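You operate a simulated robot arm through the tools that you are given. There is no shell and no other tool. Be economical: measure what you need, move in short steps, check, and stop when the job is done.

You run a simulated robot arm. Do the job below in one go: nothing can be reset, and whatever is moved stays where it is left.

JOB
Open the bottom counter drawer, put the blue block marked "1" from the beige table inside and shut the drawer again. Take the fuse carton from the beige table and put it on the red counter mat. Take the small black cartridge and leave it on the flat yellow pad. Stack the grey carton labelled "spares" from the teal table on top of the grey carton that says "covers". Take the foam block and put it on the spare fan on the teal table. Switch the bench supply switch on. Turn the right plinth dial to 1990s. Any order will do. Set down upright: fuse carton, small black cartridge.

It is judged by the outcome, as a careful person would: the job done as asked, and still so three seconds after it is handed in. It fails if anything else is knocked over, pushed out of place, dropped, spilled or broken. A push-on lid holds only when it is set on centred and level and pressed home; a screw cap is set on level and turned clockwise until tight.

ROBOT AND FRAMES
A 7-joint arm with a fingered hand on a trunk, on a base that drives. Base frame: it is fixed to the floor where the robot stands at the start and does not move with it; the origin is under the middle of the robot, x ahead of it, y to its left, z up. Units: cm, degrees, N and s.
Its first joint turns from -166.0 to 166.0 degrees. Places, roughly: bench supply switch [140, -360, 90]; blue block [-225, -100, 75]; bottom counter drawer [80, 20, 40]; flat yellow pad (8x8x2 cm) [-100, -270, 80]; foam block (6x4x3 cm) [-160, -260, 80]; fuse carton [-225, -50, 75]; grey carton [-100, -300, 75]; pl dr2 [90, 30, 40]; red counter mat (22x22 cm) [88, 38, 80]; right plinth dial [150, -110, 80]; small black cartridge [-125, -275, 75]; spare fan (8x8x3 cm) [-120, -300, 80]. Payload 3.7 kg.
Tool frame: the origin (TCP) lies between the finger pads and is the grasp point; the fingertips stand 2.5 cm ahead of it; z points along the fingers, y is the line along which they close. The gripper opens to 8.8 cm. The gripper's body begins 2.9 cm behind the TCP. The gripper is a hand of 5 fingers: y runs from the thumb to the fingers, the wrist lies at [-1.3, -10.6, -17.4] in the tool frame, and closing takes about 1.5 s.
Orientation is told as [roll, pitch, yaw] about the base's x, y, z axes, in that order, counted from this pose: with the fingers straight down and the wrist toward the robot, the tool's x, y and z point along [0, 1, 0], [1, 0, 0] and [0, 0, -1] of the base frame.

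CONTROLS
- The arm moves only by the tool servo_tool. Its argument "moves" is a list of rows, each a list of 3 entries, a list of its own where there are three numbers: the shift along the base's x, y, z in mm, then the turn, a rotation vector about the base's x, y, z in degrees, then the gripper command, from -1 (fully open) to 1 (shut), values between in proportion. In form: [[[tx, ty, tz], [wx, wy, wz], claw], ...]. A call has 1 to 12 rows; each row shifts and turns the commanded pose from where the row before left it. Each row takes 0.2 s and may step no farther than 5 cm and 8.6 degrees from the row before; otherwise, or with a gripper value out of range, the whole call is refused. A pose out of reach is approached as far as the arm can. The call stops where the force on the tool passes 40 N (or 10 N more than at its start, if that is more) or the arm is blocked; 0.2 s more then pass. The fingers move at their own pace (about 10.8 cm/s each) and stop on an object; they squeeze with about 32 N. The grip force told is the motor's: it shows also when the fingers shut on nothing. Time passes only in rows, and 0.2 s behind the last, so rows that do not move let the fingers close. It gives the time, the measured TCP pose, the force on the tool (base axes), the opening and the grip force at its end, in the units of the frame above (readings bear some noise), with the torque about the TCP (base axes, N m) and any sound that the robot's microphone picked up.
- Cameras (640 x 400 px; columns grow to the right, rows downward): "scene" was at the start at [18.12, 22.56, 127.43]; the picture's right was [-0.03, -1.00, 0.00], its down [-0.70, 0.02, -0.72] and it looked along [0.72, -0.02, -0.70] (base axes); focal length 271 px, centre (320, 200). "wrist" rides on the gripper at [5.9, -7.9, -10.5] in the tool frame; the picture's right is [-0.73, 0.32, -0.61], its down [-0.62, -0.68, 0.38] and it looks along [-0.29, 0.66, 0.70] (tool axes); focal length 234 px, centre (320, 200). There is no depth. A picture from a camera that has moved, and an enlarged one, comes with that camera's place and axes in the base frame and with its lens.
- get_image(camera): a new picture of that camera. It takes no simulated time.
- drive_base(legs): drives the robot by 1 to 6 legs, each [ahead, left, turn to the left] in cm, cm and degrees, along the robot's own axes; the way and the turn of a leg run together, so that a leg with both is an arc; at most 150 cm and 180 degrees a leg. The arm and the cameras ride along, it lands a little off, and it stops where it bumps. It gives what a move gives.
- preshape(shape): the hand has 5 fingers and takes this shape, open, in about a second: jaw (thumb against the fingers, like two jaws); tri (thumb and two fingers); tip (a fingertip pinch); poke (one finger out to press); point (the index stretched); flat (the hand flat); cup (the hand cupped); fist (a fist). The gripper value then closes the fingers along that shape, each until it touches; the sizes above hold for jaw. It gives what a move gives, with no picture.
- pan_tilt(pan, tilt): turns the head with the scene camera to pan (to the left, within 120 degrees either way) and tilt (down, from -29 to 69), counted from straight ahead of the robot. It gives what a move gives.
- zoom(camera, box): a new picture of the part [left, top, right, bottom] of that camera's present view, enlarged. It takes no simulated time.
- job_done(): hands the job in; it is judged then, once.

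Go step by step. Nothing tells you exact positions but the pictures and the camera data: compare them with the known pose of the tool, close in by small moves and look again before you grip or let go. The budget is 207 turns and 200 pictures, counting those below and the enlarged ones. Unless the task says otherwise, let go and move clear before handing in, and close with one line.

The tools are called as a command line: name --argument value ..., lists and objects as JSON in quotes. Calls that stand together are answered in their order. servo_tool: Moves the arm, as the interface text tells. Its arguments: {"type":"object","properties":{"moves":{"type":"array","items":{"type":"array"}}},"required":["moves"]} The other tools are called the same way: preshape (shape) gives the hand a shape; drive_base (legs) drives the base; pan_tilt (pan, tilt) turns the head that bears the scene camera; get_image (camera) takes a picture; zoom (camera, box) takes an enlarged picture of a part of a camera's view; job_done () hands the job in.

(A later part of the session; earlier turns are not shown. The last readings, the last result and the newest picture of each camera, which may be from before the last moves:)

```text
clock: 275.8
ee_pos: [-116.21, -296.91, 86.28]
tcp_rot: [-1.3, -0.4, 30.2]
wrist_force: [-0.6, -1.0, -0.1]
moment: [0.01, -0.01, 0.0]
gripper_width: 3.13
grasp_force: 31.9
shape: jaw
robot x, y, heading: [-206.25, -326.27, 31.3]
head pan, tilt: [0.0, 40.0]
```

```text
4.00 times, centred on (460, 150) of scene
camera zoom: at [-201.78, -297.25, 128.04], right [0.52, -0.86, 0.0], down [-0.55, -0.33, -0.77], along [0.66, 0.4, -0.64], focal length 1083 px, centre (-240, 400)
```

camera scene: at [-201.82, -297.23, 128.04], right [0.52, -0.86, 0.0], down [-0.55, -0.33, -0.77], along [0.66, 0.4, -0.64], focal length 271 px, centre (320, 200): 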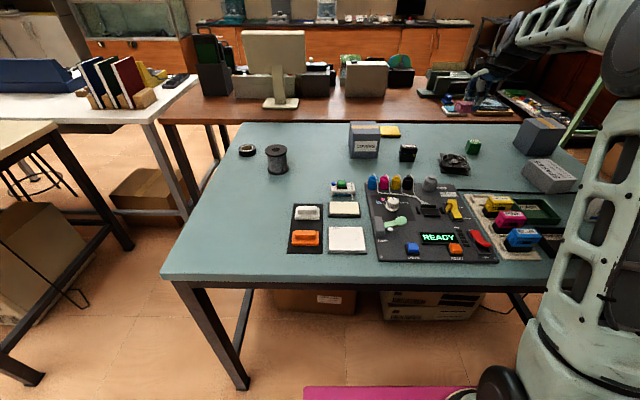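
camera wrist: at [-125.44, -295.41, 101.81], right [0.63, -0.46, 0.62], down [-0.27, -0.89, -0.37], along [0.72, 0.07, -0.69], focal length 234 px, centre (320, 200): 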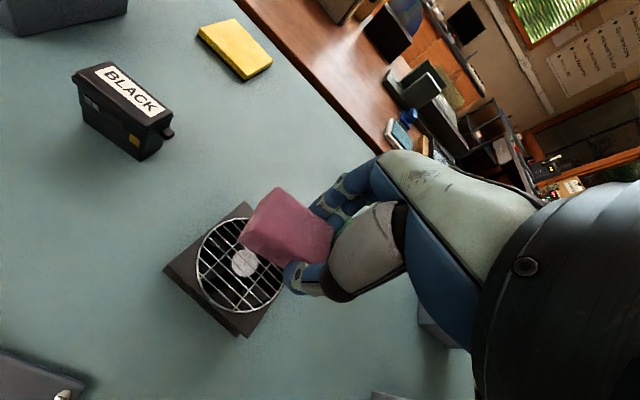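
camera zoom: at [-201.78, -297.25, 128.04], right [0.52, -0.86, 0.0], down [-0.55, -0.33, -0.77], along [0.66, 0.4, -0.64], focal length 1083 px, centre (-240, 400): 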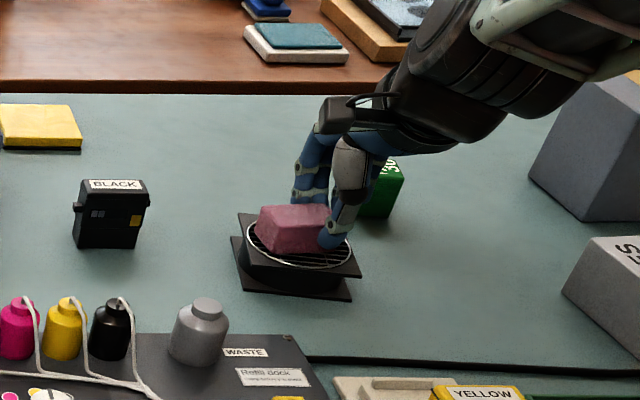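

servo_tool --moves '[[[2, -4, -3], [0, 0, 0], 1], [[0, 0, -3], [0, 0, 0], 1], [[0, 0, -2], [0, 0, 0], 1], [[0, 0, 0], [0, 0, 0], 1]]'

zoom --camera "scene" --box '[420, 125, 500, 175]'

```text
clock: 276.8
ee_pos: [-116.04, -297.24, 85.75]
tcp_rot: [-1.5, -0.7, 30.1]
wrist_force: [-5.5, 4.8, 39.2]
moment: [0.16, -0.04, 0.08]
gripper_width: 3.37
grasp_force: 33.1
shape: jaw
robot x, y, heading: [-206.12, -326.5, 31.1]
head pan, tilt: [0.0, 40.0]
```

```text
8.00 times, centred on (460, 150) of scene
camera zoom: at [-201.95, -297.28, 128.06], right [0.52, -0.86, 0.0], down [-0.55, -0.33, -0.77], along [0.66, 0.4, -0.64], focal length 2166 px, centre (-800, 600)
```

zoom: 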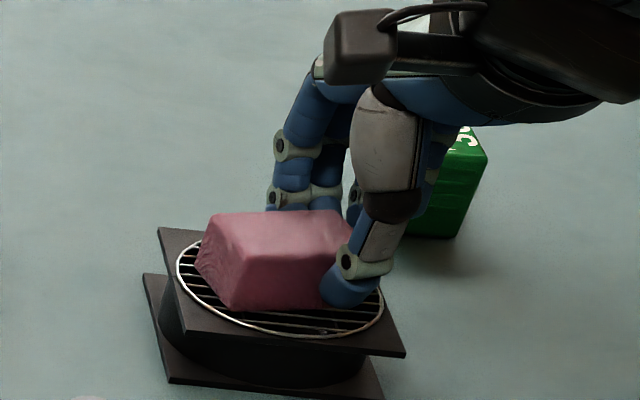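

Contact made; the foam rests on the grille. Relieving pressure, opening, and lifting.

servo_tool --moves '[[[0, 0, 2], [0, 0, 0], 1], [[0, 0, 0], [0, 0, 0], 0.1], [[0, 0, 0], [0, 0, 0], -0.3], [[0, 0, 3], [0, 0, 0], -0.4], [[0, 0, 20], [0, 0, 0], -0.4], [[0, 0, 40], [0, 0, 0], -0.4], [[0, 0, 45], [0, 0, 0], -1], [[0, 0, 40], [0, 0, 0], -1]]'

get_image --camera "wrist"

zoom --camera "scene" --box '[340, 100, 600, 260]'

```text
clock: 278.6
ee_pos: [-115.75, -297.55, 100.27]
tcp_rot: [-1.2, -0.2, 30.2]
wrist_force: [-0.1, 0.6, -0.8]
moment: [-0.02, -0.01, -0.01]
gripper_width: 8.76
grasp_force: 0.0
shape: jaw
robot x, y, heading: [-206.27, -326.54, 31.2]
head pan, tilt: [0.0, 40.0]
```

```text
54 pictures are left
camera wrist: at [-125.71, -296.06, 110.57], right [0.64, -0.46, 0.62], down [-0.27, -0.89, -0.37], along [0.72, 0.07, -0.69], focal length 234 px, centre (320, 200)
```

wrist: 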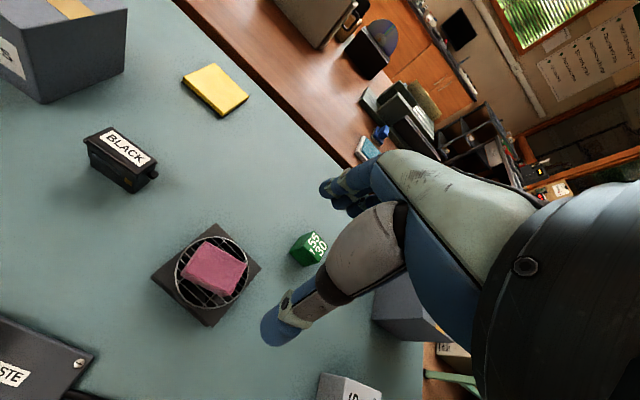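

```text
2.46 times, centred on (470, 180) of scene
camera zoom: at [-201.76, -297.25, 128.04], right [0.52, -0.86, 0.0], down [-0.55, -0.33, -0.77], along [0.66, 0.4, -0.64], focal length 666 px, centre (-49, 249)
```

zoom: 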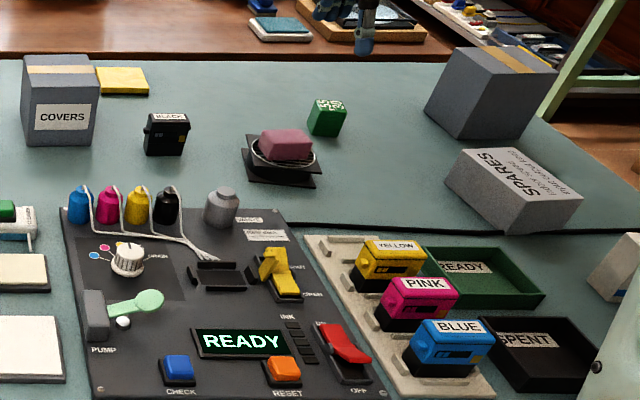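

The foam sits on the fan. Next the black cartridge at about (−120.5, −281.6). Moving above it.

servo_tool --moves '[[[-12, 40, 0], [0, 0, 3], -1], [[-12, 40, 0], [0, 0, 3], -1], [[-12, 40, 0], [0, 0, 0], -1], [[-12, 40, 0], [0, 0, 0], -1], [[0, 0, -40], [0, 0, 0], -1], [[0, 0, -30], [0, 0, 0], -1]]'

get_image --camera "wrist"

zoom --camera "scene" --box '[340, 100, 480, 200]'

```text
clock: 280.0
ee_pos: [-120.77, -280.98, 93.45]
tcp_rot: [-1.3, -0.4, 36.2]
wrist_force: [-0.7, 0.6, -0.6]
moment: [-0.04, 0.01, 0.01]
gripper_width: 8.77
grasp_force: 0.0
shape: jaw
robot x, y, heading: [-206.13, -326.25, 31.2]
head pan, tilt: [0.0, 40.0]
```

```text
52 pictures are left
camera wrist: at [-130.86, -280.65, 103.92], right [0.68, -0.39, 0.63], down [-0.17, -0.91, -0.37], along [0.71, 0.14, -0.69], focal length 234 px, centre (320, 200)
```

wrist: 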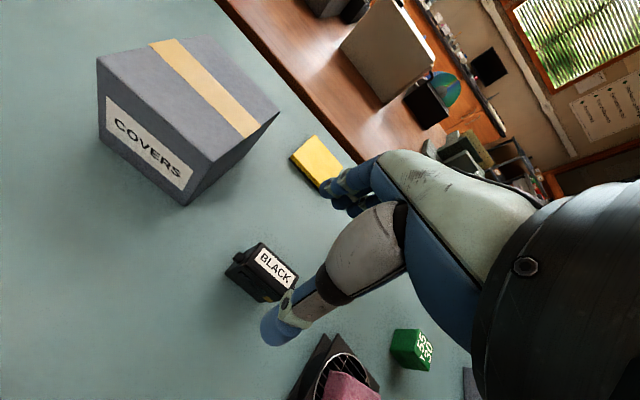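

```text
4.00 times, centred on (410, 150) of scene
camera zoom: at [-201.8, -297.25, 128.04], right [0.52, -0.86, 0.0], down [-0.55, -0.33, -0.77], along [0.66, 0.4, -0.64], focal length 1083 px, centre (-40, 400)
```

zoom: 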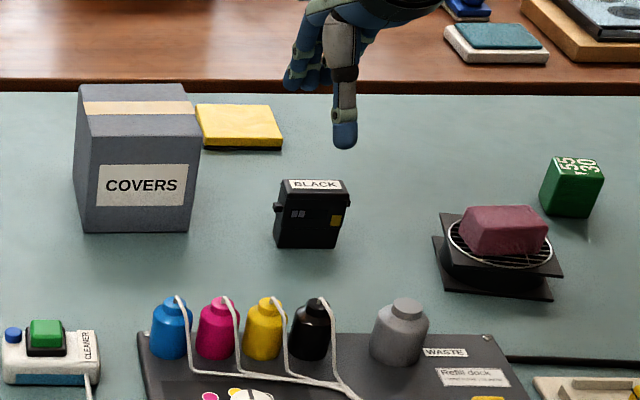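

Aligned. Lowering over the cartridge and gripping.

servo_tool --moves '[[[4, -6, -40], [0, 0, 0], -1], [[0, 0, -40], [0, 0, 0], -1], [[0, 0, -9], [0, 0, 0], -0.6], [[0, 0, 0], [0, 0, 0], 0], [[0, 0, 0], [0, 0, 0], 0.5], [[0, 0, 0], [0, 0, 0], 1], [[0, 0, 0], [0, 0, 0], 1], [[0, 0, 0], [0, 0, 0], 1], [[0, 0, 0], [0, 0, 0], 1]]'

get_image --camera "wrist"

zoom --camera "scene" --box '[340, 100, 480, 200]'

```text
clock: 282.0
ee_pos: [-120.53, -281.7, 84.27]
tcp_rot: [-1.3, -0.3, 36.1]
wrist_force: [-0.3, 0.5, -0.1]
moment: [0.01, -0.02, -0.01]
gripper_width: 2.05
grasp_force: 32.3
shape: jaw
robot x, y, heading: [-206.08, -326.34, 31.4]
head pan, tilt: [0.0, 40.0]
```

```text
50 pictures are left
camera wrist: at [-130.47, -281.29, 94.69], right [0.68, -0.39, 0.62], down [-0.18, -0.91, -0.37], along [0.71, 0.14, -0.69], focal length 234 px, centre (320, 200)
```

wrist: 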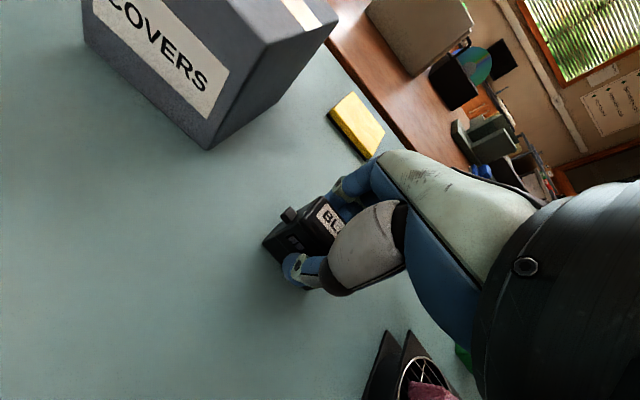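

```text
4.00 times, centred on (410, 150) of scene
camera zoom: at [-201.78, -297.25, 128.04], right [0.52, -0.86, 0.0], down [-0.55, -0.33, -0.77], along [0.66, 0.4, -0.64], focal length 1083 px, centre (-40, 400)
```

zoom: 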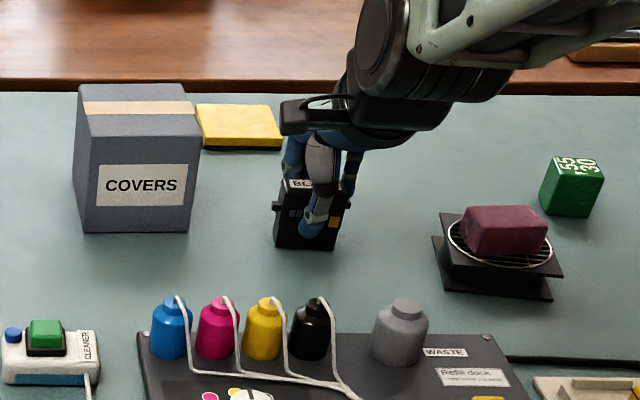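

Cartridge gripped. Lifting and carrying to above the yellow pad.

servo_tool --moves '[[[0, 0, 30], [0, 0, 0], 1], [[0, 0, 45], [0, 0, 0], 1], [[0, 0, 45], [0, 0, 0], 1], [[0, 0, 30], [0, 0, 0], 1], [[41, 28, 0], [0, 0, -1.5], 1], [[41, 28, 0], [0, 0, -1.5], 1], [[41, 28, 0], [0, 0, -1.5], 1], [[41, 28, 0], [0, 0, -1.5], 1], [[0, 0, -40], [0, 0, 0], 1]]'

get_image --camera "wrist"

zoom --camera "scene" --box '[340, 80, 480, 180]'

```text
clock: 284.0
ee_pos: [-104.08, -270.46, 95.74]
tcp_rot: [-1.3, -0.3, 30.1]
wrist_force: [-0.2, -0.1, -0.6]
moment: [-0.03, -0.02, 0.0]
gripper_width: 2.03
grasp_force: 31.9
shape: jaw
robot x, y, heading: [-205.84, -326.45, 30.9]
head pan, tilt: [0.0, 40.0]
```

```text
48 pictures are left
camera wrist: at [-114.0, -269.08, 106.1], right [0.63, -0.46, 0.63], down [-0.27, -0.89, -0.37], along [0.72, 0.07, -0.69], focal length 234 px, centre (320, 200)
```

wrist: 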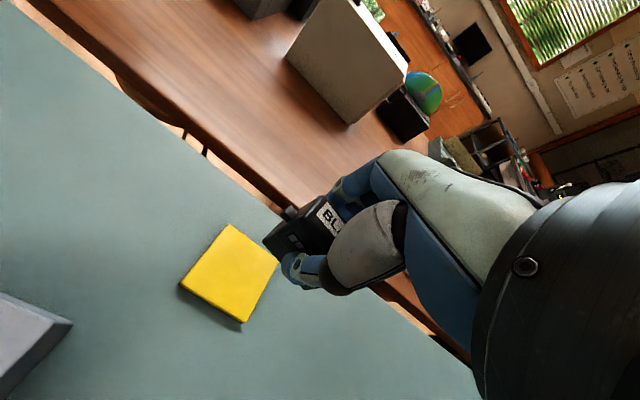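

```text
4.00 times, centred on (410, 130) of scene
camera zoom: at [-201.8, -297.26, 128.04], right [0.52, -0.86, 0.0], down [-0.55, -0.33, -0.77], along [0.66, 0.4, -0.64], focal length 1083 px, centre (-40, 480)
```

zoom: 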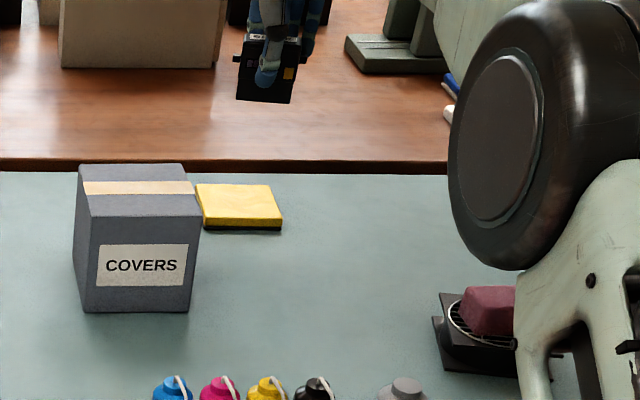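

Centred over the pad. Lowering carefully.

servo_tool --moves '[[[-3, 1, -40], [0, 0, 0], 1], [[0, 0, -35], [0, 0, 0], 1]]'

get_image --camera "wrist"

zoom --camera "scene" --box '[340, 80, 500, 180]'

```text
clock: 284.6
ee_pos: [-104.43, -270.27, 88.2]
tcp_rot: [-1.3, -0.4, 30.2]
wrist_force: [-0.4, 0.0, -0.7]
moment: [0.02, 0.0, -0.02]
gripper_width: 2.05
grasp_force: 31.5
shape: jaw
robot x, y, heading: [-205.96, -326.21, 31.2]
head pan, tilt: [0.0, 40.0]
```

```text
46 pictures are left
camera wrist: at [-114.37, -268.95, 98.59], right [0.63, -0.46, 0.63], down [-0.27, -0.89, -0.37], along [0.73, 0.07, -0.69], focal length 234 px, centre (320, 200)
```

wrist: 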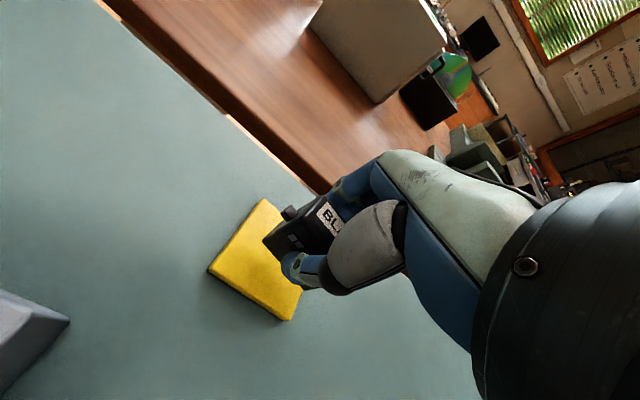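

```text
4.00 times, centred on (420, 130) of scene
camera zoom: at [-201.79, -297.25, 128.04], right [0.52, -0.86, 0.0], down [-0.55, -0.33, -0.77], along [0.66, 0.4, -0.64], focal length 1083 px, centre (-80, 480)
```

zoom: 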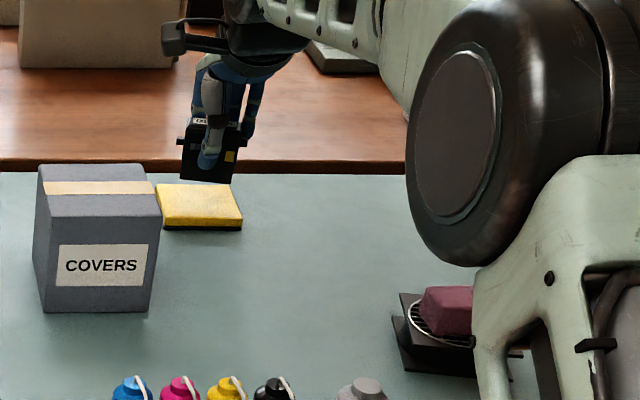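

servo_tool --moves '[[[0, 0, -15], [0, 0, 0], 1], [[0, 0, -5], [0, 0, 0], 1], [[0, 0, -3], [0, 0, 0], 1], [[0, 0, 0], [0, 0, 0], 1]]'

zoom --camera "scene" --box '[340, 80, 500, 180]'

```text
clock: 285.6
ee_pos: [-104.15, -270.66, 85.95]
tcp_rot: [-1.3, -0.3, 30.2]
wrist_force: [0.0, 0.0, 0.3]
moment: [-0.01, -0.01, 0.0]
gripper_width: 2.06
grasp_force: 31.9
shape: jaw
robot x, y, heading: [-205.79, -326.26, 31.0]
head pan, tilt: [0.0, 40.0]
```

```text
4.00 times, centred on (420, 130) of scene
camera zoom: at [-201.78, -297.25, 128.04], right [0.52, -0.86, 0.0], down [-0.55, -0.33, -0.77], along [0.66, 0.4, -0.64], focal length 1083 px, centre (-80, 480)
```

zoom: 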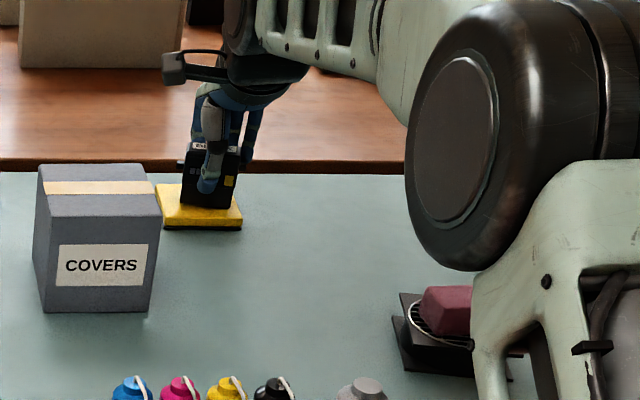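

servo_tool --moves '[[[0, 0, -2], [0, 0, 0], 1], [[0, 0, -2], [0, 0, 0], 1], [[0, 0, 0], [0, 0, 0], 1]]'

```text
clock: 286.4
ee_pos: [-104.41, -270.61, 85.64]
tcp_rot: [-1.3, -0.4, 30.2]
wrist_force: [-0.1, 0.4, 5.2]
moment: [0.02, -0.03, 0.01]
gripper_width: 2.08
grasp_force: 31.4
shape: jaw
robot x, y, heading: [-206.06, -326.26, 31.2]
head pan, tilt: [0.0, 40.0]
```

Light contact (5 N): it rests on the pad. Releasing slowly and lifting straight up.

servo_tool --moves '[[[0, 0, 0], [0, 0, 0], 0.4], [[0, 0, 0], [0, 0, 0], 0.1], [[0, 0, 0], [0, 0, 0], -0.2], [[0, 0, 0], [0, 0, 0], -0.4], [[0, 0, 25], [0, 0, 0], -0.4], [[0, 0, 45], [0, 0, 0], -0.4], [[0, 0, 45], [0, 0, 0], -0.4], [[0, 0, 40], [0, 0, 0], -0.4]]'

get_image --camera "wrist"

zoom --camera "scene" --box '[340, 80, 500, 180]'

```text
clock: 288.2
ee_pos: [-104.14, -270.45, 100.66]
tcp_rot: [-1.3, -0.2, 30.3]
wrist_force: [-0.2, 0.5, -0.3]
moment: [0.01, 0.0, 0.0]
gripper_width: 6.12
grasp_force: 0.1
shape: jaw
robot x, y, heading: [-205.99, -326.26, 31.0]
head pan, tilt: [0.0, 40.0]
```

```text
43 pictures are left
camera wrist: at [-114.05, -269.06, 111.13], right [0.63, -0.46, 0.62], down [-0.27, -0.89, -0.37], along [0.72, 0.07, -0.69], focal length 234 px, centre (320, 200)
```

wrist: 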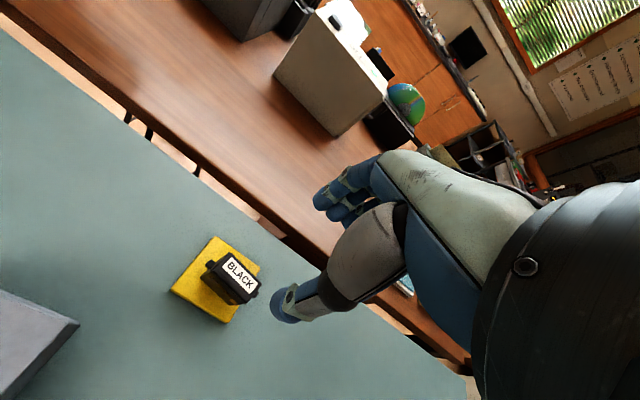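

```text
4.00 times, centred on (420, 130) of scene
camera zoom: at [-201.77, -297.24, 128.04], right [0.52, -0.86, 0.0], down [-0.55, -0.33, -0.77], along [0.66, 0.4, -0.64], focal length 1083 px, centre (-80, 480)
```

zoom: 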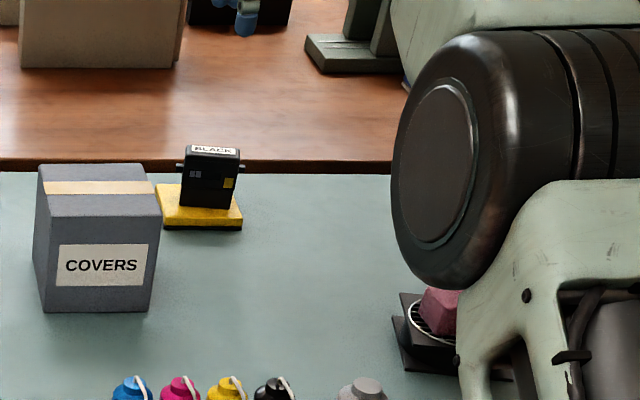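

The cartridge stands upright on the pad. Next the SPARES carton on the right; moving above it for a look.

servo_tool --moves '[[[-12, -47, 5], [0, 0, 0], -1], [[-12, -47, 5], [0, 0, 0], -1], [[-12, -47, 5], [0, 0, 0], -1], [[-12, -47, 5], [0, 0, 0], -1], [[-12, -47, 5], [0, 0, 0], -1], [[-12, -47, 5], [0, 0, 0], -1], [[-12, -47, 5], [0, 0, 0], -1], [[-12, -47, 5], [0, 0, 0], -1], [[-12, -47, 5], [0, 0, 0], -1], [[-12, -47, 5], [0, 0, 0], -1]]'

get_image --camera "wrist"

get_image --camera "scene"

```text
clock: 290.4
ee_pos: [-116.04, -317.28, 106.12]
tcp_rot: [-1.3, -0.3, 30.2]
wrist_force: [0.2, 0.6, -0.6]
moment: [0.01, 0.0, -0.02]
gripper_width: 8.77
grasp_force: 0.0
shape: jaw
robot x, y, heading: [-206.14, -326.42, 31.2]
head pan, tilt: [0.0, 40.0]
```

```text
41 pictures are left
camera wrist: at [-125.99, -315.83, 116.54], right [0.63, -0.45, 0.63], down [-0.27, -0.89, -0.37], along [0.72, 0.07, -0.69], focal length 234 px, centre (320, 200)
```

wrist: 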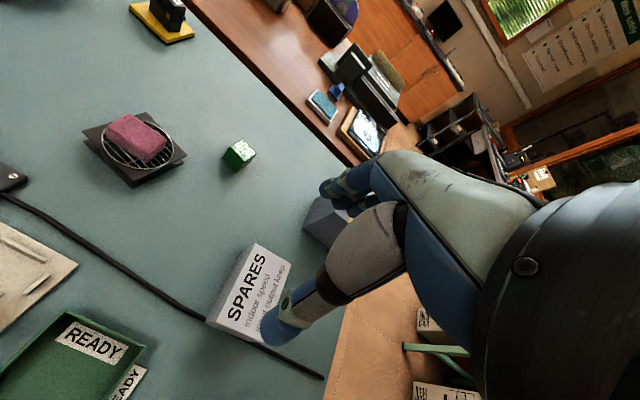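

```text
40 pictures are left
camera scene: at [-201.79, -297.23, 128.04], right [0.52, -0.86, 0.0], down [-0.55, -0.33, -0.77], along [0.66, 0.4, -0.64], focal length 271 px, centre (320, 200)
```

scene: 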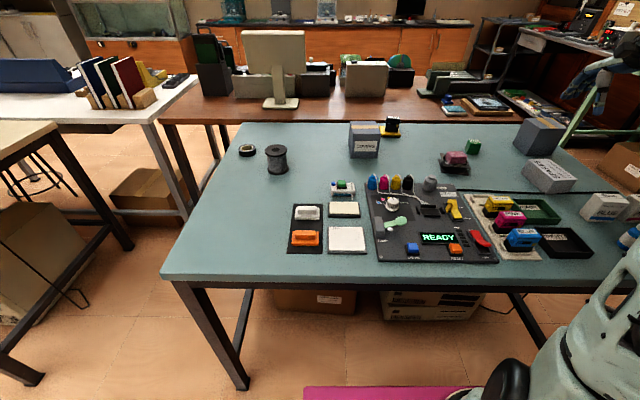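

SPARES top is roughly 7.5 cm across and 10 cm deep, so it must be gripped sideways. I'll rotate the hand −85° above it and check.

servo_tool --moves '[[[4, -4, 0], [0, 0, -8], -1], [[4, -4, 0], [0, 0, -8], -1], [[4, -4, 0], [0, 0, -8], -1], [[4, -4, 0], [0, 0, -8], -1], [[4, -4, 0], [0, 0, -8], -1], [[4, -4, 0], [0, 0, -8], -1], [[4, -4, 0], [0, 0, -8], -1], [[4, -4, 0], [0, 0, -8], -1], [[4, -4, 0], [0, 0, -8], -1], [[2, -2, 0], [0, 0, -8], -1]]'

get_image --camera "wrist"

zoom --camera "scene" --box '[480, 110, 640, 210]'

```text
clock: 292.6
ee_pos: [-112.49, -321.39, 105.85]
tcp_rot: [-1.3, -0.3, -50.0]
wrist_force: [0.2, 0.8, -0.7]
moment: [0.01, -0.01, -0.01]
gripper_width: 8.79
grasp_force: 0.0
shape: jaw
robot x, y, heading: [-206.06, -326.66, 31.0]
head pan, tilt: [0.0, 40.0]
```

```text
39 pictures are left
camera wrist: at [-112.9, -311.3, 116.17], right [-0.34, -0.7, 0.62], down [-0.92, 0.11, -0.37], along [0.19, -0.7, -0.69], focal length 234 px, centre (320, 200)
```

wrist: 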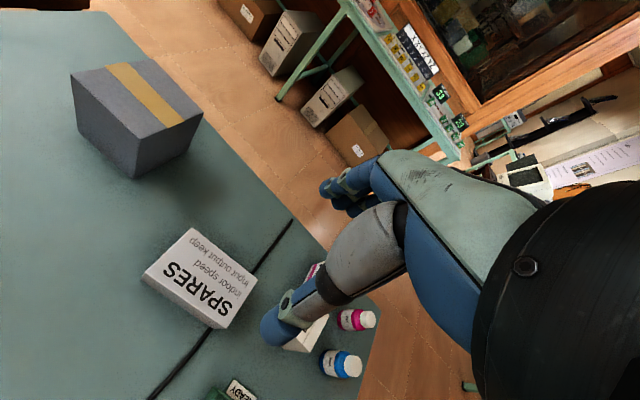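

```text
4.00 times, centred on (560, 160) of scene
camera zoom: at [-201.79, -297.26, 128.04], right [0.52, -0.86, 0.0], down [-0.55, -0.33, -0.77], along [0.66, 0.4, -0.64], focal length 1083 px, centre (-640, 360)
```

zoom: 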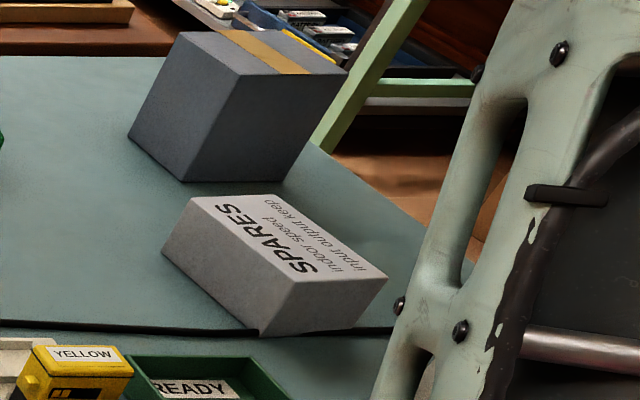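

Box top centre (−111.2, −320.3, 85), 6.7 × 10.5 cm, long axis at heading 37°. Aligning (−3°) and descending.

servo_tool --moves '[[[13, 11, -30], [0, 0, -3], -1], [[0, 0, -45], [0, 0, 0], -1], [[0, 0, -45], [0, 0, 0], -1], [[0, 0, -45], [0, 0, 0], -1]]'

get_image --camera "wrist"

zoom --camera "scene" --box '[480, 110, 640, 210]'

```text
clock: 293.6
ee_pos: [-111.22, -320.49, 89.56]
tcp_rot: [-1.3, -0.3, -53.0]
wrist_force: [-0.7, -0.8, 0.8]
moment: [0.05, -0.02, 0.01]
gripper_width: 8.75
grasp_force: 0.0
shape: jaw
robot x, y, heading: [-206.09, -326.56, 31.2]
head pan, tilt: [0.0, 40.0]
```

```text
37 pictures are left
camera wrist: at [-111.19, -310.3, 99.89], right [-0.38, -0.68, 0.62], down [-0.91, 0.16, -0.37], along [0.16, -0.71, -0.69], focal length 234 px, centre (320, 200)
```

wrist: 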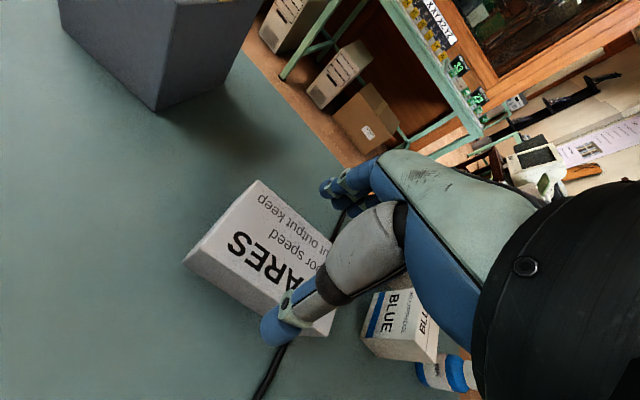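

```text
4.00 times, centred on (560, 160) of scene
camera zoom: at [-201.79, -297.26, 128.05], right [0.52, -0.86, 0.0], down [-0.55, -0.33, -0.77], along [0.66, 0.4, -0.64], focal length 1083 px, centre (-640, 360)
```

zoom: 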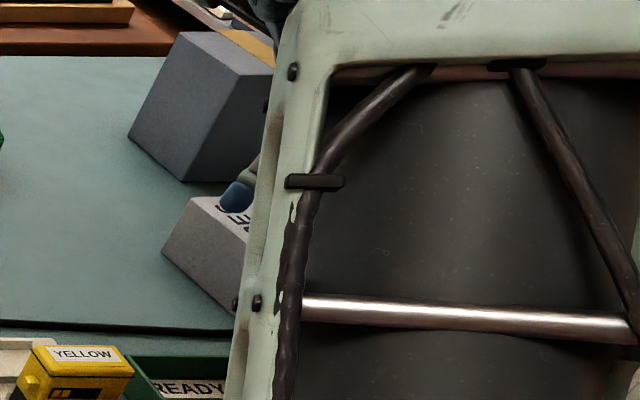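

Straddle looks right with ~1 cm margin each side. Nudging 0.3 cm left and descending.

servo_tool --moves '[[[-2, 3, -20], [0, 0, 0], -1], [[0, 0, -15], [0, 0, 0], -1], [[0, 0, -12], [0, 0, 0], -1], [[0, 0, -8], [0, 0, 0], -1]]'

get_image --camera "wrist"

```text
clock: 294.6
ee_pos: [-111.43, -320.13, 83.87]
tcp_rot: [-1.1, -0.3, -52.8]
wrist_force: [1.4, -0.9, 6.4]
moment: [-0.06, -0.14, -0.02]
gripper_width: 8.77
grasp_force: 0.1
shape: jaw
robot x, y, heading: [-205.94, -326.13, 31.0]
head pan, tilt: [0.0, 40.0]
```

```text
35 pictures are left
camera wrist: at [-111.31, -310.01, 94.22], right [-0.38, -0.68, 0.62], down [-0.91, 0.16, -0.37], along [0.16, -0.71, -0.69], focal length 234 px, centre (320, 200)
```

wrist: 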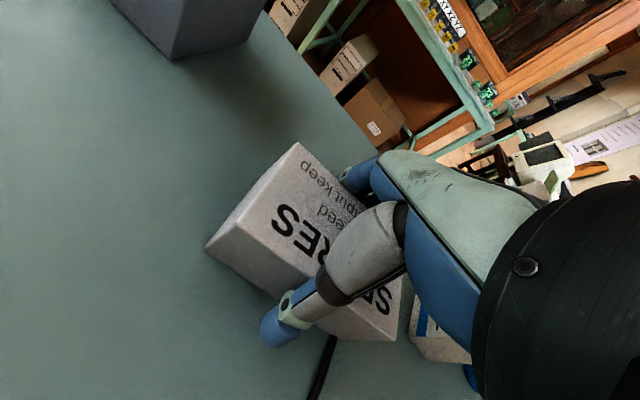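

Straddling the box. Closing.

servo_tool --moves '[[[0, 0, 3], [0, 0, 0], -0.6], [[0, 0, 0], [0, 0, 0], 0], [[0, 0, 0], [0, 0, 0], 1], [[0, 0, 0], [0, 0, 0], 1], [[0, 0, 0], [0, 0, 0], 1], [[0, 0, 0], [0, 0, 0], 1], [[0, 0, 10], [0, 0, 0], 1], [[0, 0, 20], [0, 0, 0], 1]]'

get_image --camera "wrist"

```text
clock: 296.4
ee_pos: [-111.46, -320.02, 87.14]
tcp_rot: [-1.3, -0.3, -52.8]
wrist_force: [-0.6, -0.6, -1.4]
moment: [-0.01, -0.01, 0.0]
gripper_width: 6.54
grasp_force: 31.7
shape: jaw
robot x, y, heading: [-205.72, -326.21, 31.1]
head pan, tilt: [0.0, 40.0]
```

```text
34 pictures are left
camera wrist: at [-111.39, -309.92, 97.46], right [-0.37, -0.68, 0.63], down [-0.91, 0.16, -0.37], along [0.15, -0.71, -0.69], focal length 234 px, centre (320, 200)
```

wrist: 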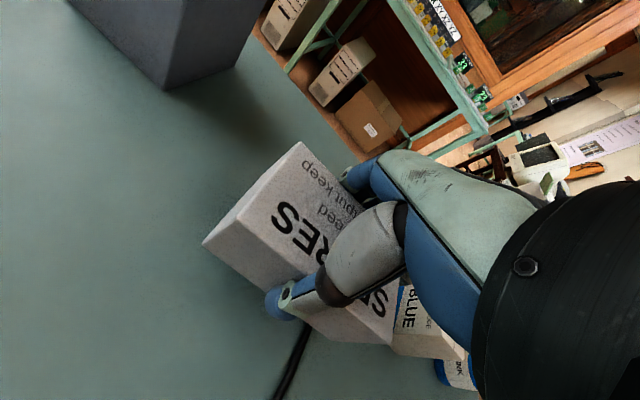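

Carton lifted. Raising and carrying it to above COVERS.

servo_tool --moves '[[[0, 0, 45], [0, 0, 0], 1], [[0, 0, 45], [0, 0, 0], 1], [[0, 0, 45], [0, 0, 0], 1], [[0, 0, 45], [0, 0, 0], 1], [[0, 0, 35], [0, 0, 0], 1]]'

servo_tool --moves '[[[-9, 46, 0], [0, 0, -1], 1], [[-9, 46, 0], [0, 0, -1], 1], [[-9, 46, 0], [0, 0, -1], 1], [[-9, 46, 0], [0, 0, -1], 1], [[-9, 46, 0], [0, 0, -1], 1], [[-9, 46, 0], [0, 0, -1], 1], [[-9, 46, 0], [0, 0, -1], 1], [[-9, 46, 0], [0, 0, 0], 1], [[-9, 46, 0], [0, 0, 0], 1], [[-9, 46, 0], [0, 0, 0], 1]]'

get_image --camera "wrist"

zoom --camera "scene" --box '[280, 60, 480, 185]'

```text
clock: 297.6
ee_pos: [-111.68, -319.98, 108.52]
tcp_rot: [-1.3, -0.2, -52.9]
wrist_force: [0.0, 0.5, -1.7]
moment: [0.0, 0.02, 0.04]
gripper_width: 6.54
grasp_force: 32.0
shape: jaw
robot x, y, heading: [-205.73, -326.3, 30.9]
head pan, tilt: [0.0, 40.0]
```

```text
clock: 299.8
ee_pos: [-120.28, -273.72, 108.67]
tcp_rot: [-1.2, -0.3, -59.9]
wrist_force: [-0.4, -0.4, -0.8]
moment: [0.02, -0.01, 0.03]
gripper_width: 6.54
grasp_force: 32.2
shape: jaw
robot x, y, heading: [-206.04, -325.88, 30.9]
head pan, tilt: [0.0, 40.0]
```

```text
33 pictures are left
camera wrist: at [-118.96, -263.66, 119.09], right [-0.46, -0.63, 0.62], down [-0.89, 0.27, -0.37], along [0.07, -0.72, -0.69], focal length 234 px, centre (320, 200)
```

wrist: 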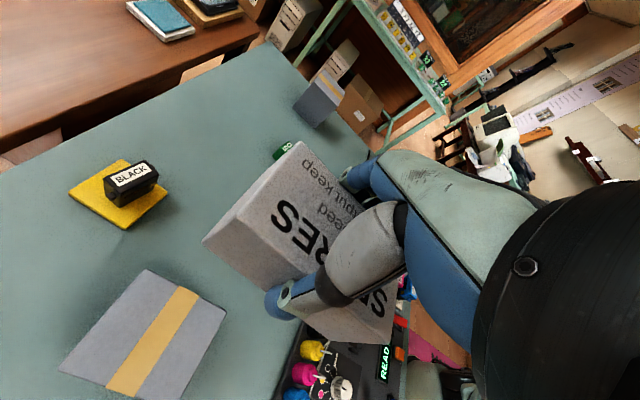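

```text
3.20 times, centred on (380, 122) of scene
camera zoom: at [-201.81, -297.28, 128.05], right [0.52, -0.86, 0.0], down [-0.55, -0.33, -0.77], along [0.66, 0.4, -0.64], focal length 866 px, centre (128, 448)
```

zoom: 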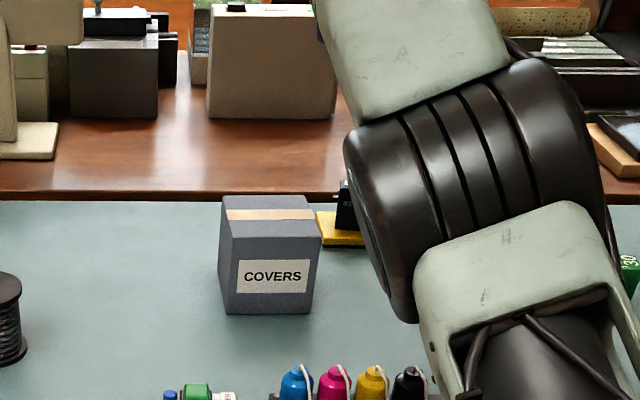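

COVERS top centre ≈ (−122.3, −266.9, 89.5). Moving over it and lowering to just above.

servo_tool --moves '[[[-10, 34, 0], [0, 0, 0], 1], [[-10, 34, 0], [0, 0, 0], 1], [[0, 0, -40], [0, 0, 0], 1], [[0, 0, -40], [0, 0, 0], 1], [[0, 0, -30], [0, 0, 0], 1]]'

get_image --camera "wrist"

zoom --camera "scene" --box '[300, 80, 440, 180]'

```text
clock: 301.0
ee_pos: [-121.29, -271.92, 97.22]
tcp_rot: [-1.3, -0.3, -59.9]
wrist_force: [-0.3, 0.3, -1.8]
moment: [0.01, -0.02, 0.01]
gripper_width: 6.52
grasp_force: 31.7
shape: jaw
out of reach, approached as far as the arm can: row 1, 2
robot x, y, heading: [-205.8, -326.14, 30.9]
head pan, tilt: [0.0, 40.0]
```

```text
31 pictures are left
camera wrist: at [-119.97, -261.89, 107.56], right [-0.46, -0.63, 0.63], down [-0.89, 0.27, -0.37], along [0.07, -0.72, -0.69], focal length 234 px, centre (320, 200)
```

wrist: 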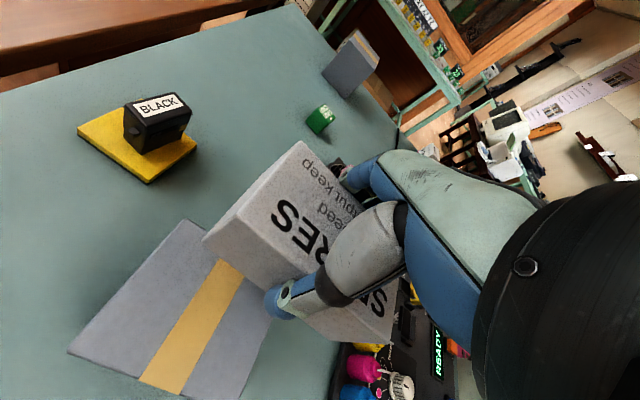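

```text
4.00 times, centred on (370, 130) of scene
camera zoom: at [-201.78, -297.25, 128.04], right [0.52, -0.86, 0.0], down [-0.55, -0.33, -0.77], along [0.66, 0.4, -0.64], focal length 1083 px, centre (120, 480)
```

zoom: 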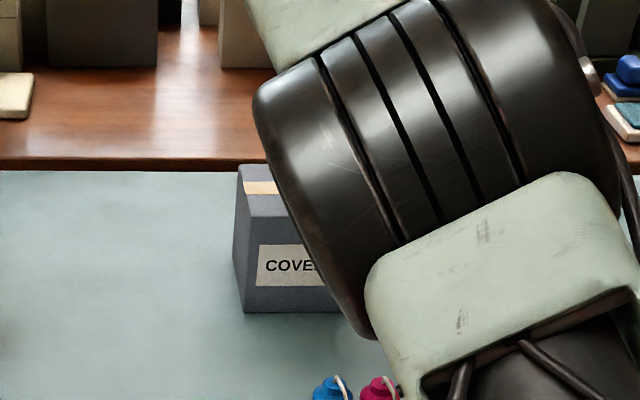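

The arm's joint limit stops 5 cm short to the left. I'll raise slightly and shift the base left instead.

servo_tool --moves '[[[0, 0, 25], [0, 0, 0], 1]]'

drive_base --legs '[[0, 6, 0]]'

get_image --camera "wrist"

```text
clock: 301.4
ee_pos: [-121.37, -271.94, 99.66]
tcp_rot: [-1.3, -0.3, -59.7]
wrist_force: [0.4, -0.5, -1.7]
moment: [-0.02, 0.0, 0.0]
gripper_width: 6.54
grasp_force: 32.1
shape: jaw
robot x, y, heading: [-206.11, -326.64, 31.1]
head pan, tilt: [0.0, 40.0]
```

```text
clock: 302.4
ee_pos: [-124.53, -266.79, 99.74]
tcp_rot: [-1.3, -0.4, -59.7]
wrist_force: [0.4, -0.2, -2.5]
moment: [-0.02, 0.01, 0.04]
gripper_width: 6.53
grasp_force: 32.3
shape: jaw
robot x, y, heading: [-209.22, -321.07, 31.0]
head pan, tilt: [0.0, 40.0]
```

```text
29 pictures are left
camera wrist: at [-123.23, -256.66, 110.07], right [-0.46, -0.63, 0.63], down [-0.89, 0.27, -0.37], along [0.07, -0.72, -0.69], focal length 234 px, centre (320, 200)
```

wrist: 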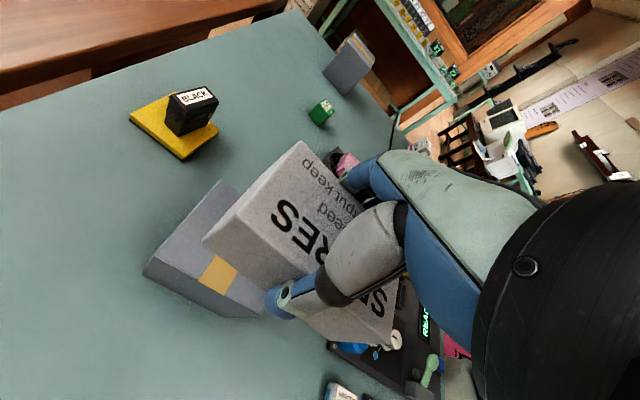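

COVERS centre re-estimated (−122.1, −266.5). Small arm shift, then lowering to contact.

servo_tool --moves '[[[23, 3, 0], [0, 0, 0], 1], [[0, 0, -25], [0, 0, 0], 1], [[0, 0, -15], [0, 0, 0], 1]]'

get_image --camera "wrist"

zoom --camera "scene" --box '[300, 80, 440, 180]'

```text
clock: 303.2
ee_pos: [-122.26, -266.36, 95.68]
tcp_rot: [-1.3, -0.2, -59.8]
wrist_force: [-1.2, -0.5, -1.5]
moment: [0.03, -0.02, 0.01]
gripper_width: 6.54
grasp_force: 31.8
shape: jaw
robot x, y, heading: [-209.1, -321.44, 30.9]
head pan, tilt: [0.0, 40.0]
```

```text
28 pictures are left
camera wrist: at [-120.97, -256.35, 106.04], right [-0.45, -0.63, 0.62], down [-0.89, 0.27, -0.37], along [0.07, -0.72, -0.69], focal length 234 px, centre (320, 200)
```

wrist: 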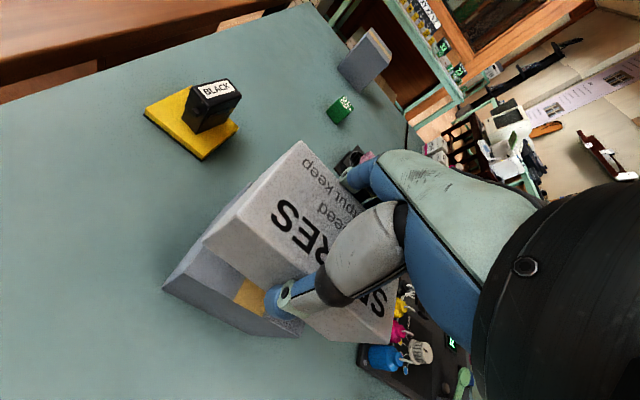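

```text
4.00 times, centred on (370, 130) of scene
camera zoom: at [-204.92, -292.03, 128.04], right [0.52, -0.86, 0.0], down [-0.55, -0.33, -0.77], along [0.66, 0.4, -0.64], focal length 1083 px, centre (120, 480)
```

zoom: 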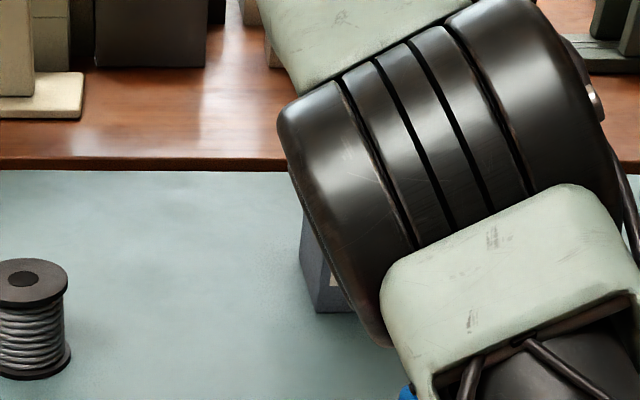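

Overhang is even within ~0.7 cm; correcting forward and lowering gently to contact.

servo_tool --moves '[[[5, 4, -4], [0, 0, 0], 1], [[0, 0, -4], [0, 0, 0], 1], [[0, 0, -3], [0, 0, 0], 1], [[0, 0, -2], [0, 0, 0], 1], [[0, 0, 0], [0, 0, 0], 1]]'

```text
clock: 304.4
ee_pos: [-121.77, -266.01, 94.32]
tcp_rot: [-1.3, -0.3, -59.8]
wrist_force: [-0.2, -0.2, -1.5]
moment: [0.0, 0.02, 0.0]
gripper_width: 6.55
grasp_force: 31.8
shape: jaw
robot x, y, heading: [-209.06, -320.82, 31.2]
head pan, tilt: [0.0, 40.0]
```

servo_tool --moves '[[[0, 0, -3], [0, 0, 0], 1], [[0, 0, -3], [0, 0, 0], 1], [[0, 0, 0], [0, 0, 0], 1]]'

get_image --camera "wrist"

```text
clock: 305.2
ee_pos: [-121.75, -266.06, 93.75]
tcp_rot: [-1.2, -0.3, -59.9]
wrist_force: [-0.3, -0.1, -1.9]
moment: [0.04, 0.03, -0.03]
gripper_width: 6.54
grasp_force: 32.2
shape: jaw
robot x, y, heading: [-209.19, -321.24, 31.1]
head pan, tilt: [0.0, 40.0]
```

```text
26 pictures are left
camera wrist: at [-120.4, -255.92, 104.16], right [-0.46, -0.63, 0.63], down [-0.89, 0.27, -0.37], along [0.07, -0.72, -0.69], focal length 234 px, centre (320, 200)
```

wrist: 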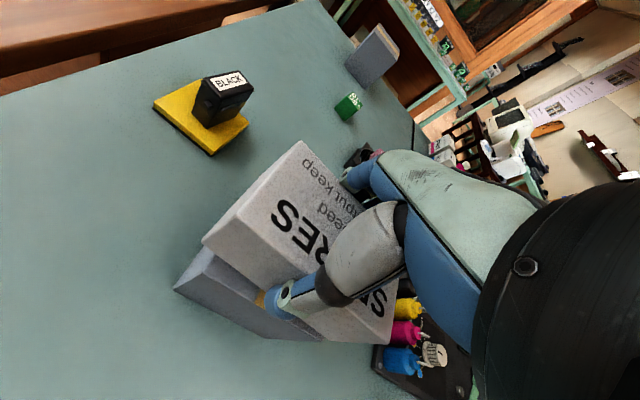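

Not yet touching. Continuing down.

servo_tool --moves '[[[0, 0, -3], [0, 0, 0], 1], [[0, 0, -3], [0, 0, 0], 1], [[0, 0, -3], [0, 0, 0], 1], [[0, 0, 0], [0, 0, 0], 1]]'

```text
clock: 306.2
ee_pos: [-121.67, -265.95, 92.94]
tcp_rot: [-1.3, -0.3, -59.8]
wrist_force: [1.3, 0.0, 2.5]
moment: [-0.18, 0.06, 0.03]
gripper_width: 6.54
grasp_force: 32.0
shape: jaw
robot x, y, heading: [-209.16, -321.24, 31.0]
head pan, tilt: [0.0, 40.0]
```

Contact. Settling 1 mm, releasing, lifting straight up.

servo_tool --moves '[[[0, 0, -1], [0, 0, 0], 1], [[0, 0, 0], [0, 0, 0], 0.0], [[0, 0, 0], [0, 0, 0], -0.6], [[0, 0, 0], [0, 0, 0], -1], [[0, 0, 0], [0, 0, 0], -1], [[0, 0, 15], [0, 0, 0], -1], [[0, 0, 35], [0, 0, 0], -1], [[0, 0, 45], [0, 0, 0], -1], [[0, 0, 45], [0, 0, 0], -1]]'

get_image --camera "wrist"

```text
clock: 308.2
ee_pos: [-122.7, -266.46, 105.91]
tcp_rot: [-1.5, -0.3, -59.9]
wrist_force: [0.8, 0.8, -1.4]
moment: [-0.05, 0.0, -0.03]
gripper_width: 8.79
grasp_force: 0.1
shape: jaw
out of reach, approached as far as the arm can: row 9
robot x, y, heading: [-209.19, -320.62, 31.1]
head pan, tilt: [0.0, 40.0]
```

```text
25 pictures are left
camera wrist: at [-121.41, -256.38, 116.24], right [-0.45, -0.63, 0.63], down [-0.89, 0.27, -0.37], along [0.07, -0.73, -0.68], focal length 234 px, centre (320, 200)
```

wrist: 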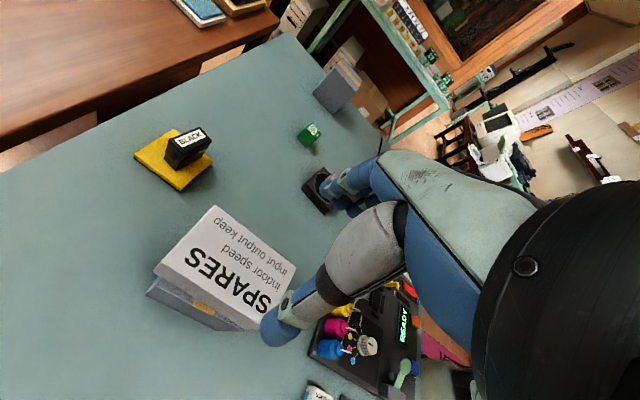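

Stacked neatly. Now the last item, the fuse carton. Swinging the arm back to its neutral yaw and checking the whole table.

servo_tool --moves '[[[12, -25, 10], [0, 0, 8], -1], [[12, -25, 10], [0, 0, 8], -1], [[0, -25, 10], [0, 0, 8], -1], [[0, -25, 10], [0, 0, 8], -1], [[-10, -20, 10], [0, 0, 8], -1], [[-15, -15, 10], [0, 0, 8], -1], [[-20, -12, 0], [0, 0, 8], -1], [[-20, -12, 0], [0, 0, 8], -1], [[-20, -12, 0], [0, 0, 8], -1], [[-20, -12, 0], [0, 0, 8], -1], [[-20, -12, 0], [0, 0, 8], -1]]'

drive_base --legs '[[-28, 0, 0]]'

get_image --camera "scene"

```text
clock: 310.6
ee_pos: [-133.03, -286.26, 112.12]
tcp_rot: [-1.3, -0.3, 28.3]
wrist_force: [0.4, -0.2, -0.1]
moment: [-0.01, 0.01, -0.04]
gripper_width: 8.8
grasp_force: 0.0
shape: jaw
robot x, y, heading: [-209.16, -321.16, 31.1]
head pan, tilt: [0.0, 40.0]
```

```text
clock: 312.5
ee_pos: [-155.76, -301.1, 112.2]
tcp_rot: [-1.4, -0.3, 27.3]
wrist_force: [0.2, -0.4, 0.1]
moment: [-0.01, 0.0, 0.01]
gripper_width: 8.78
grasp_force: 0.1
shape: jaw
robot x, y, heading: [-232.53, -334.35, 30.3]
head pan, tilt: [0.0, 40.0]
```

```text
24 pictures are left
camera scene: at [-227.72, -305.85, 128.04], right [0.5, -0.86, 0.0], down [-0.56, -0.32, -0.77], along [0.66, 0.39, -0.64], focal length 271 px, centre (320, 200)
```

scene: 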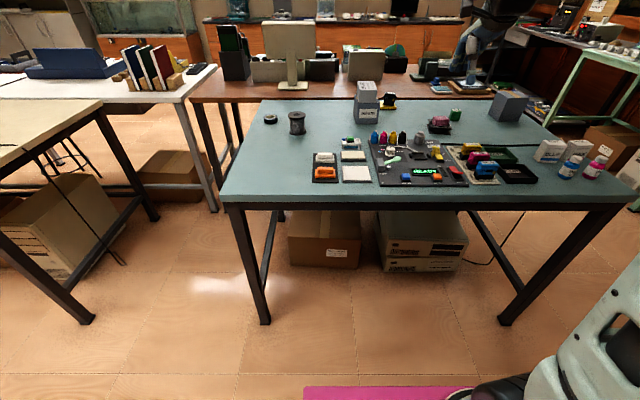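

The teal table is as it should be. Driving along the far aisle to the beige table's end for the fuse carton.

drive_base --legs '[[0, 145, 0.5], [0, 145, 0.5], [0, 22, 0], [128, 0, 0], [0, 0, -90]]'

get_image --camera "scene"

```text
clock: 337.3
ee_pos: [-236.5, -79.46, 112.19]
tcp_rot: [-1.3, -0.3, -61.0]
wrist_force: [0.7, 0.1, -1.0]
moment: [0.0, 0.02, -0.04]
gripper_width: 8.78
grasp_force: 0.0
shape: jaw
robot x, y, heading: [-272.61, -3.96, -58.1]
head pan, tilt: [0.0, 40.0]
```

```text
23 pictures are left
camera scene: at [-243.87, -7.51, 128.04], right [-0.85, -0.53, 0.0], down [-0.34, 0.55, -0.77], along [0.4, -0.65, -0.64], focal length 271 px, centre (320, 200)
```

scene: 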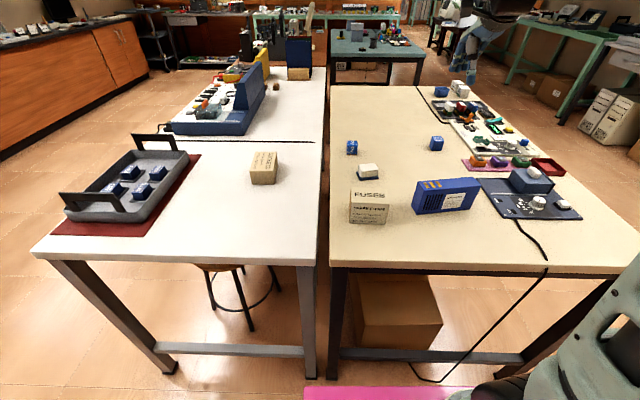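

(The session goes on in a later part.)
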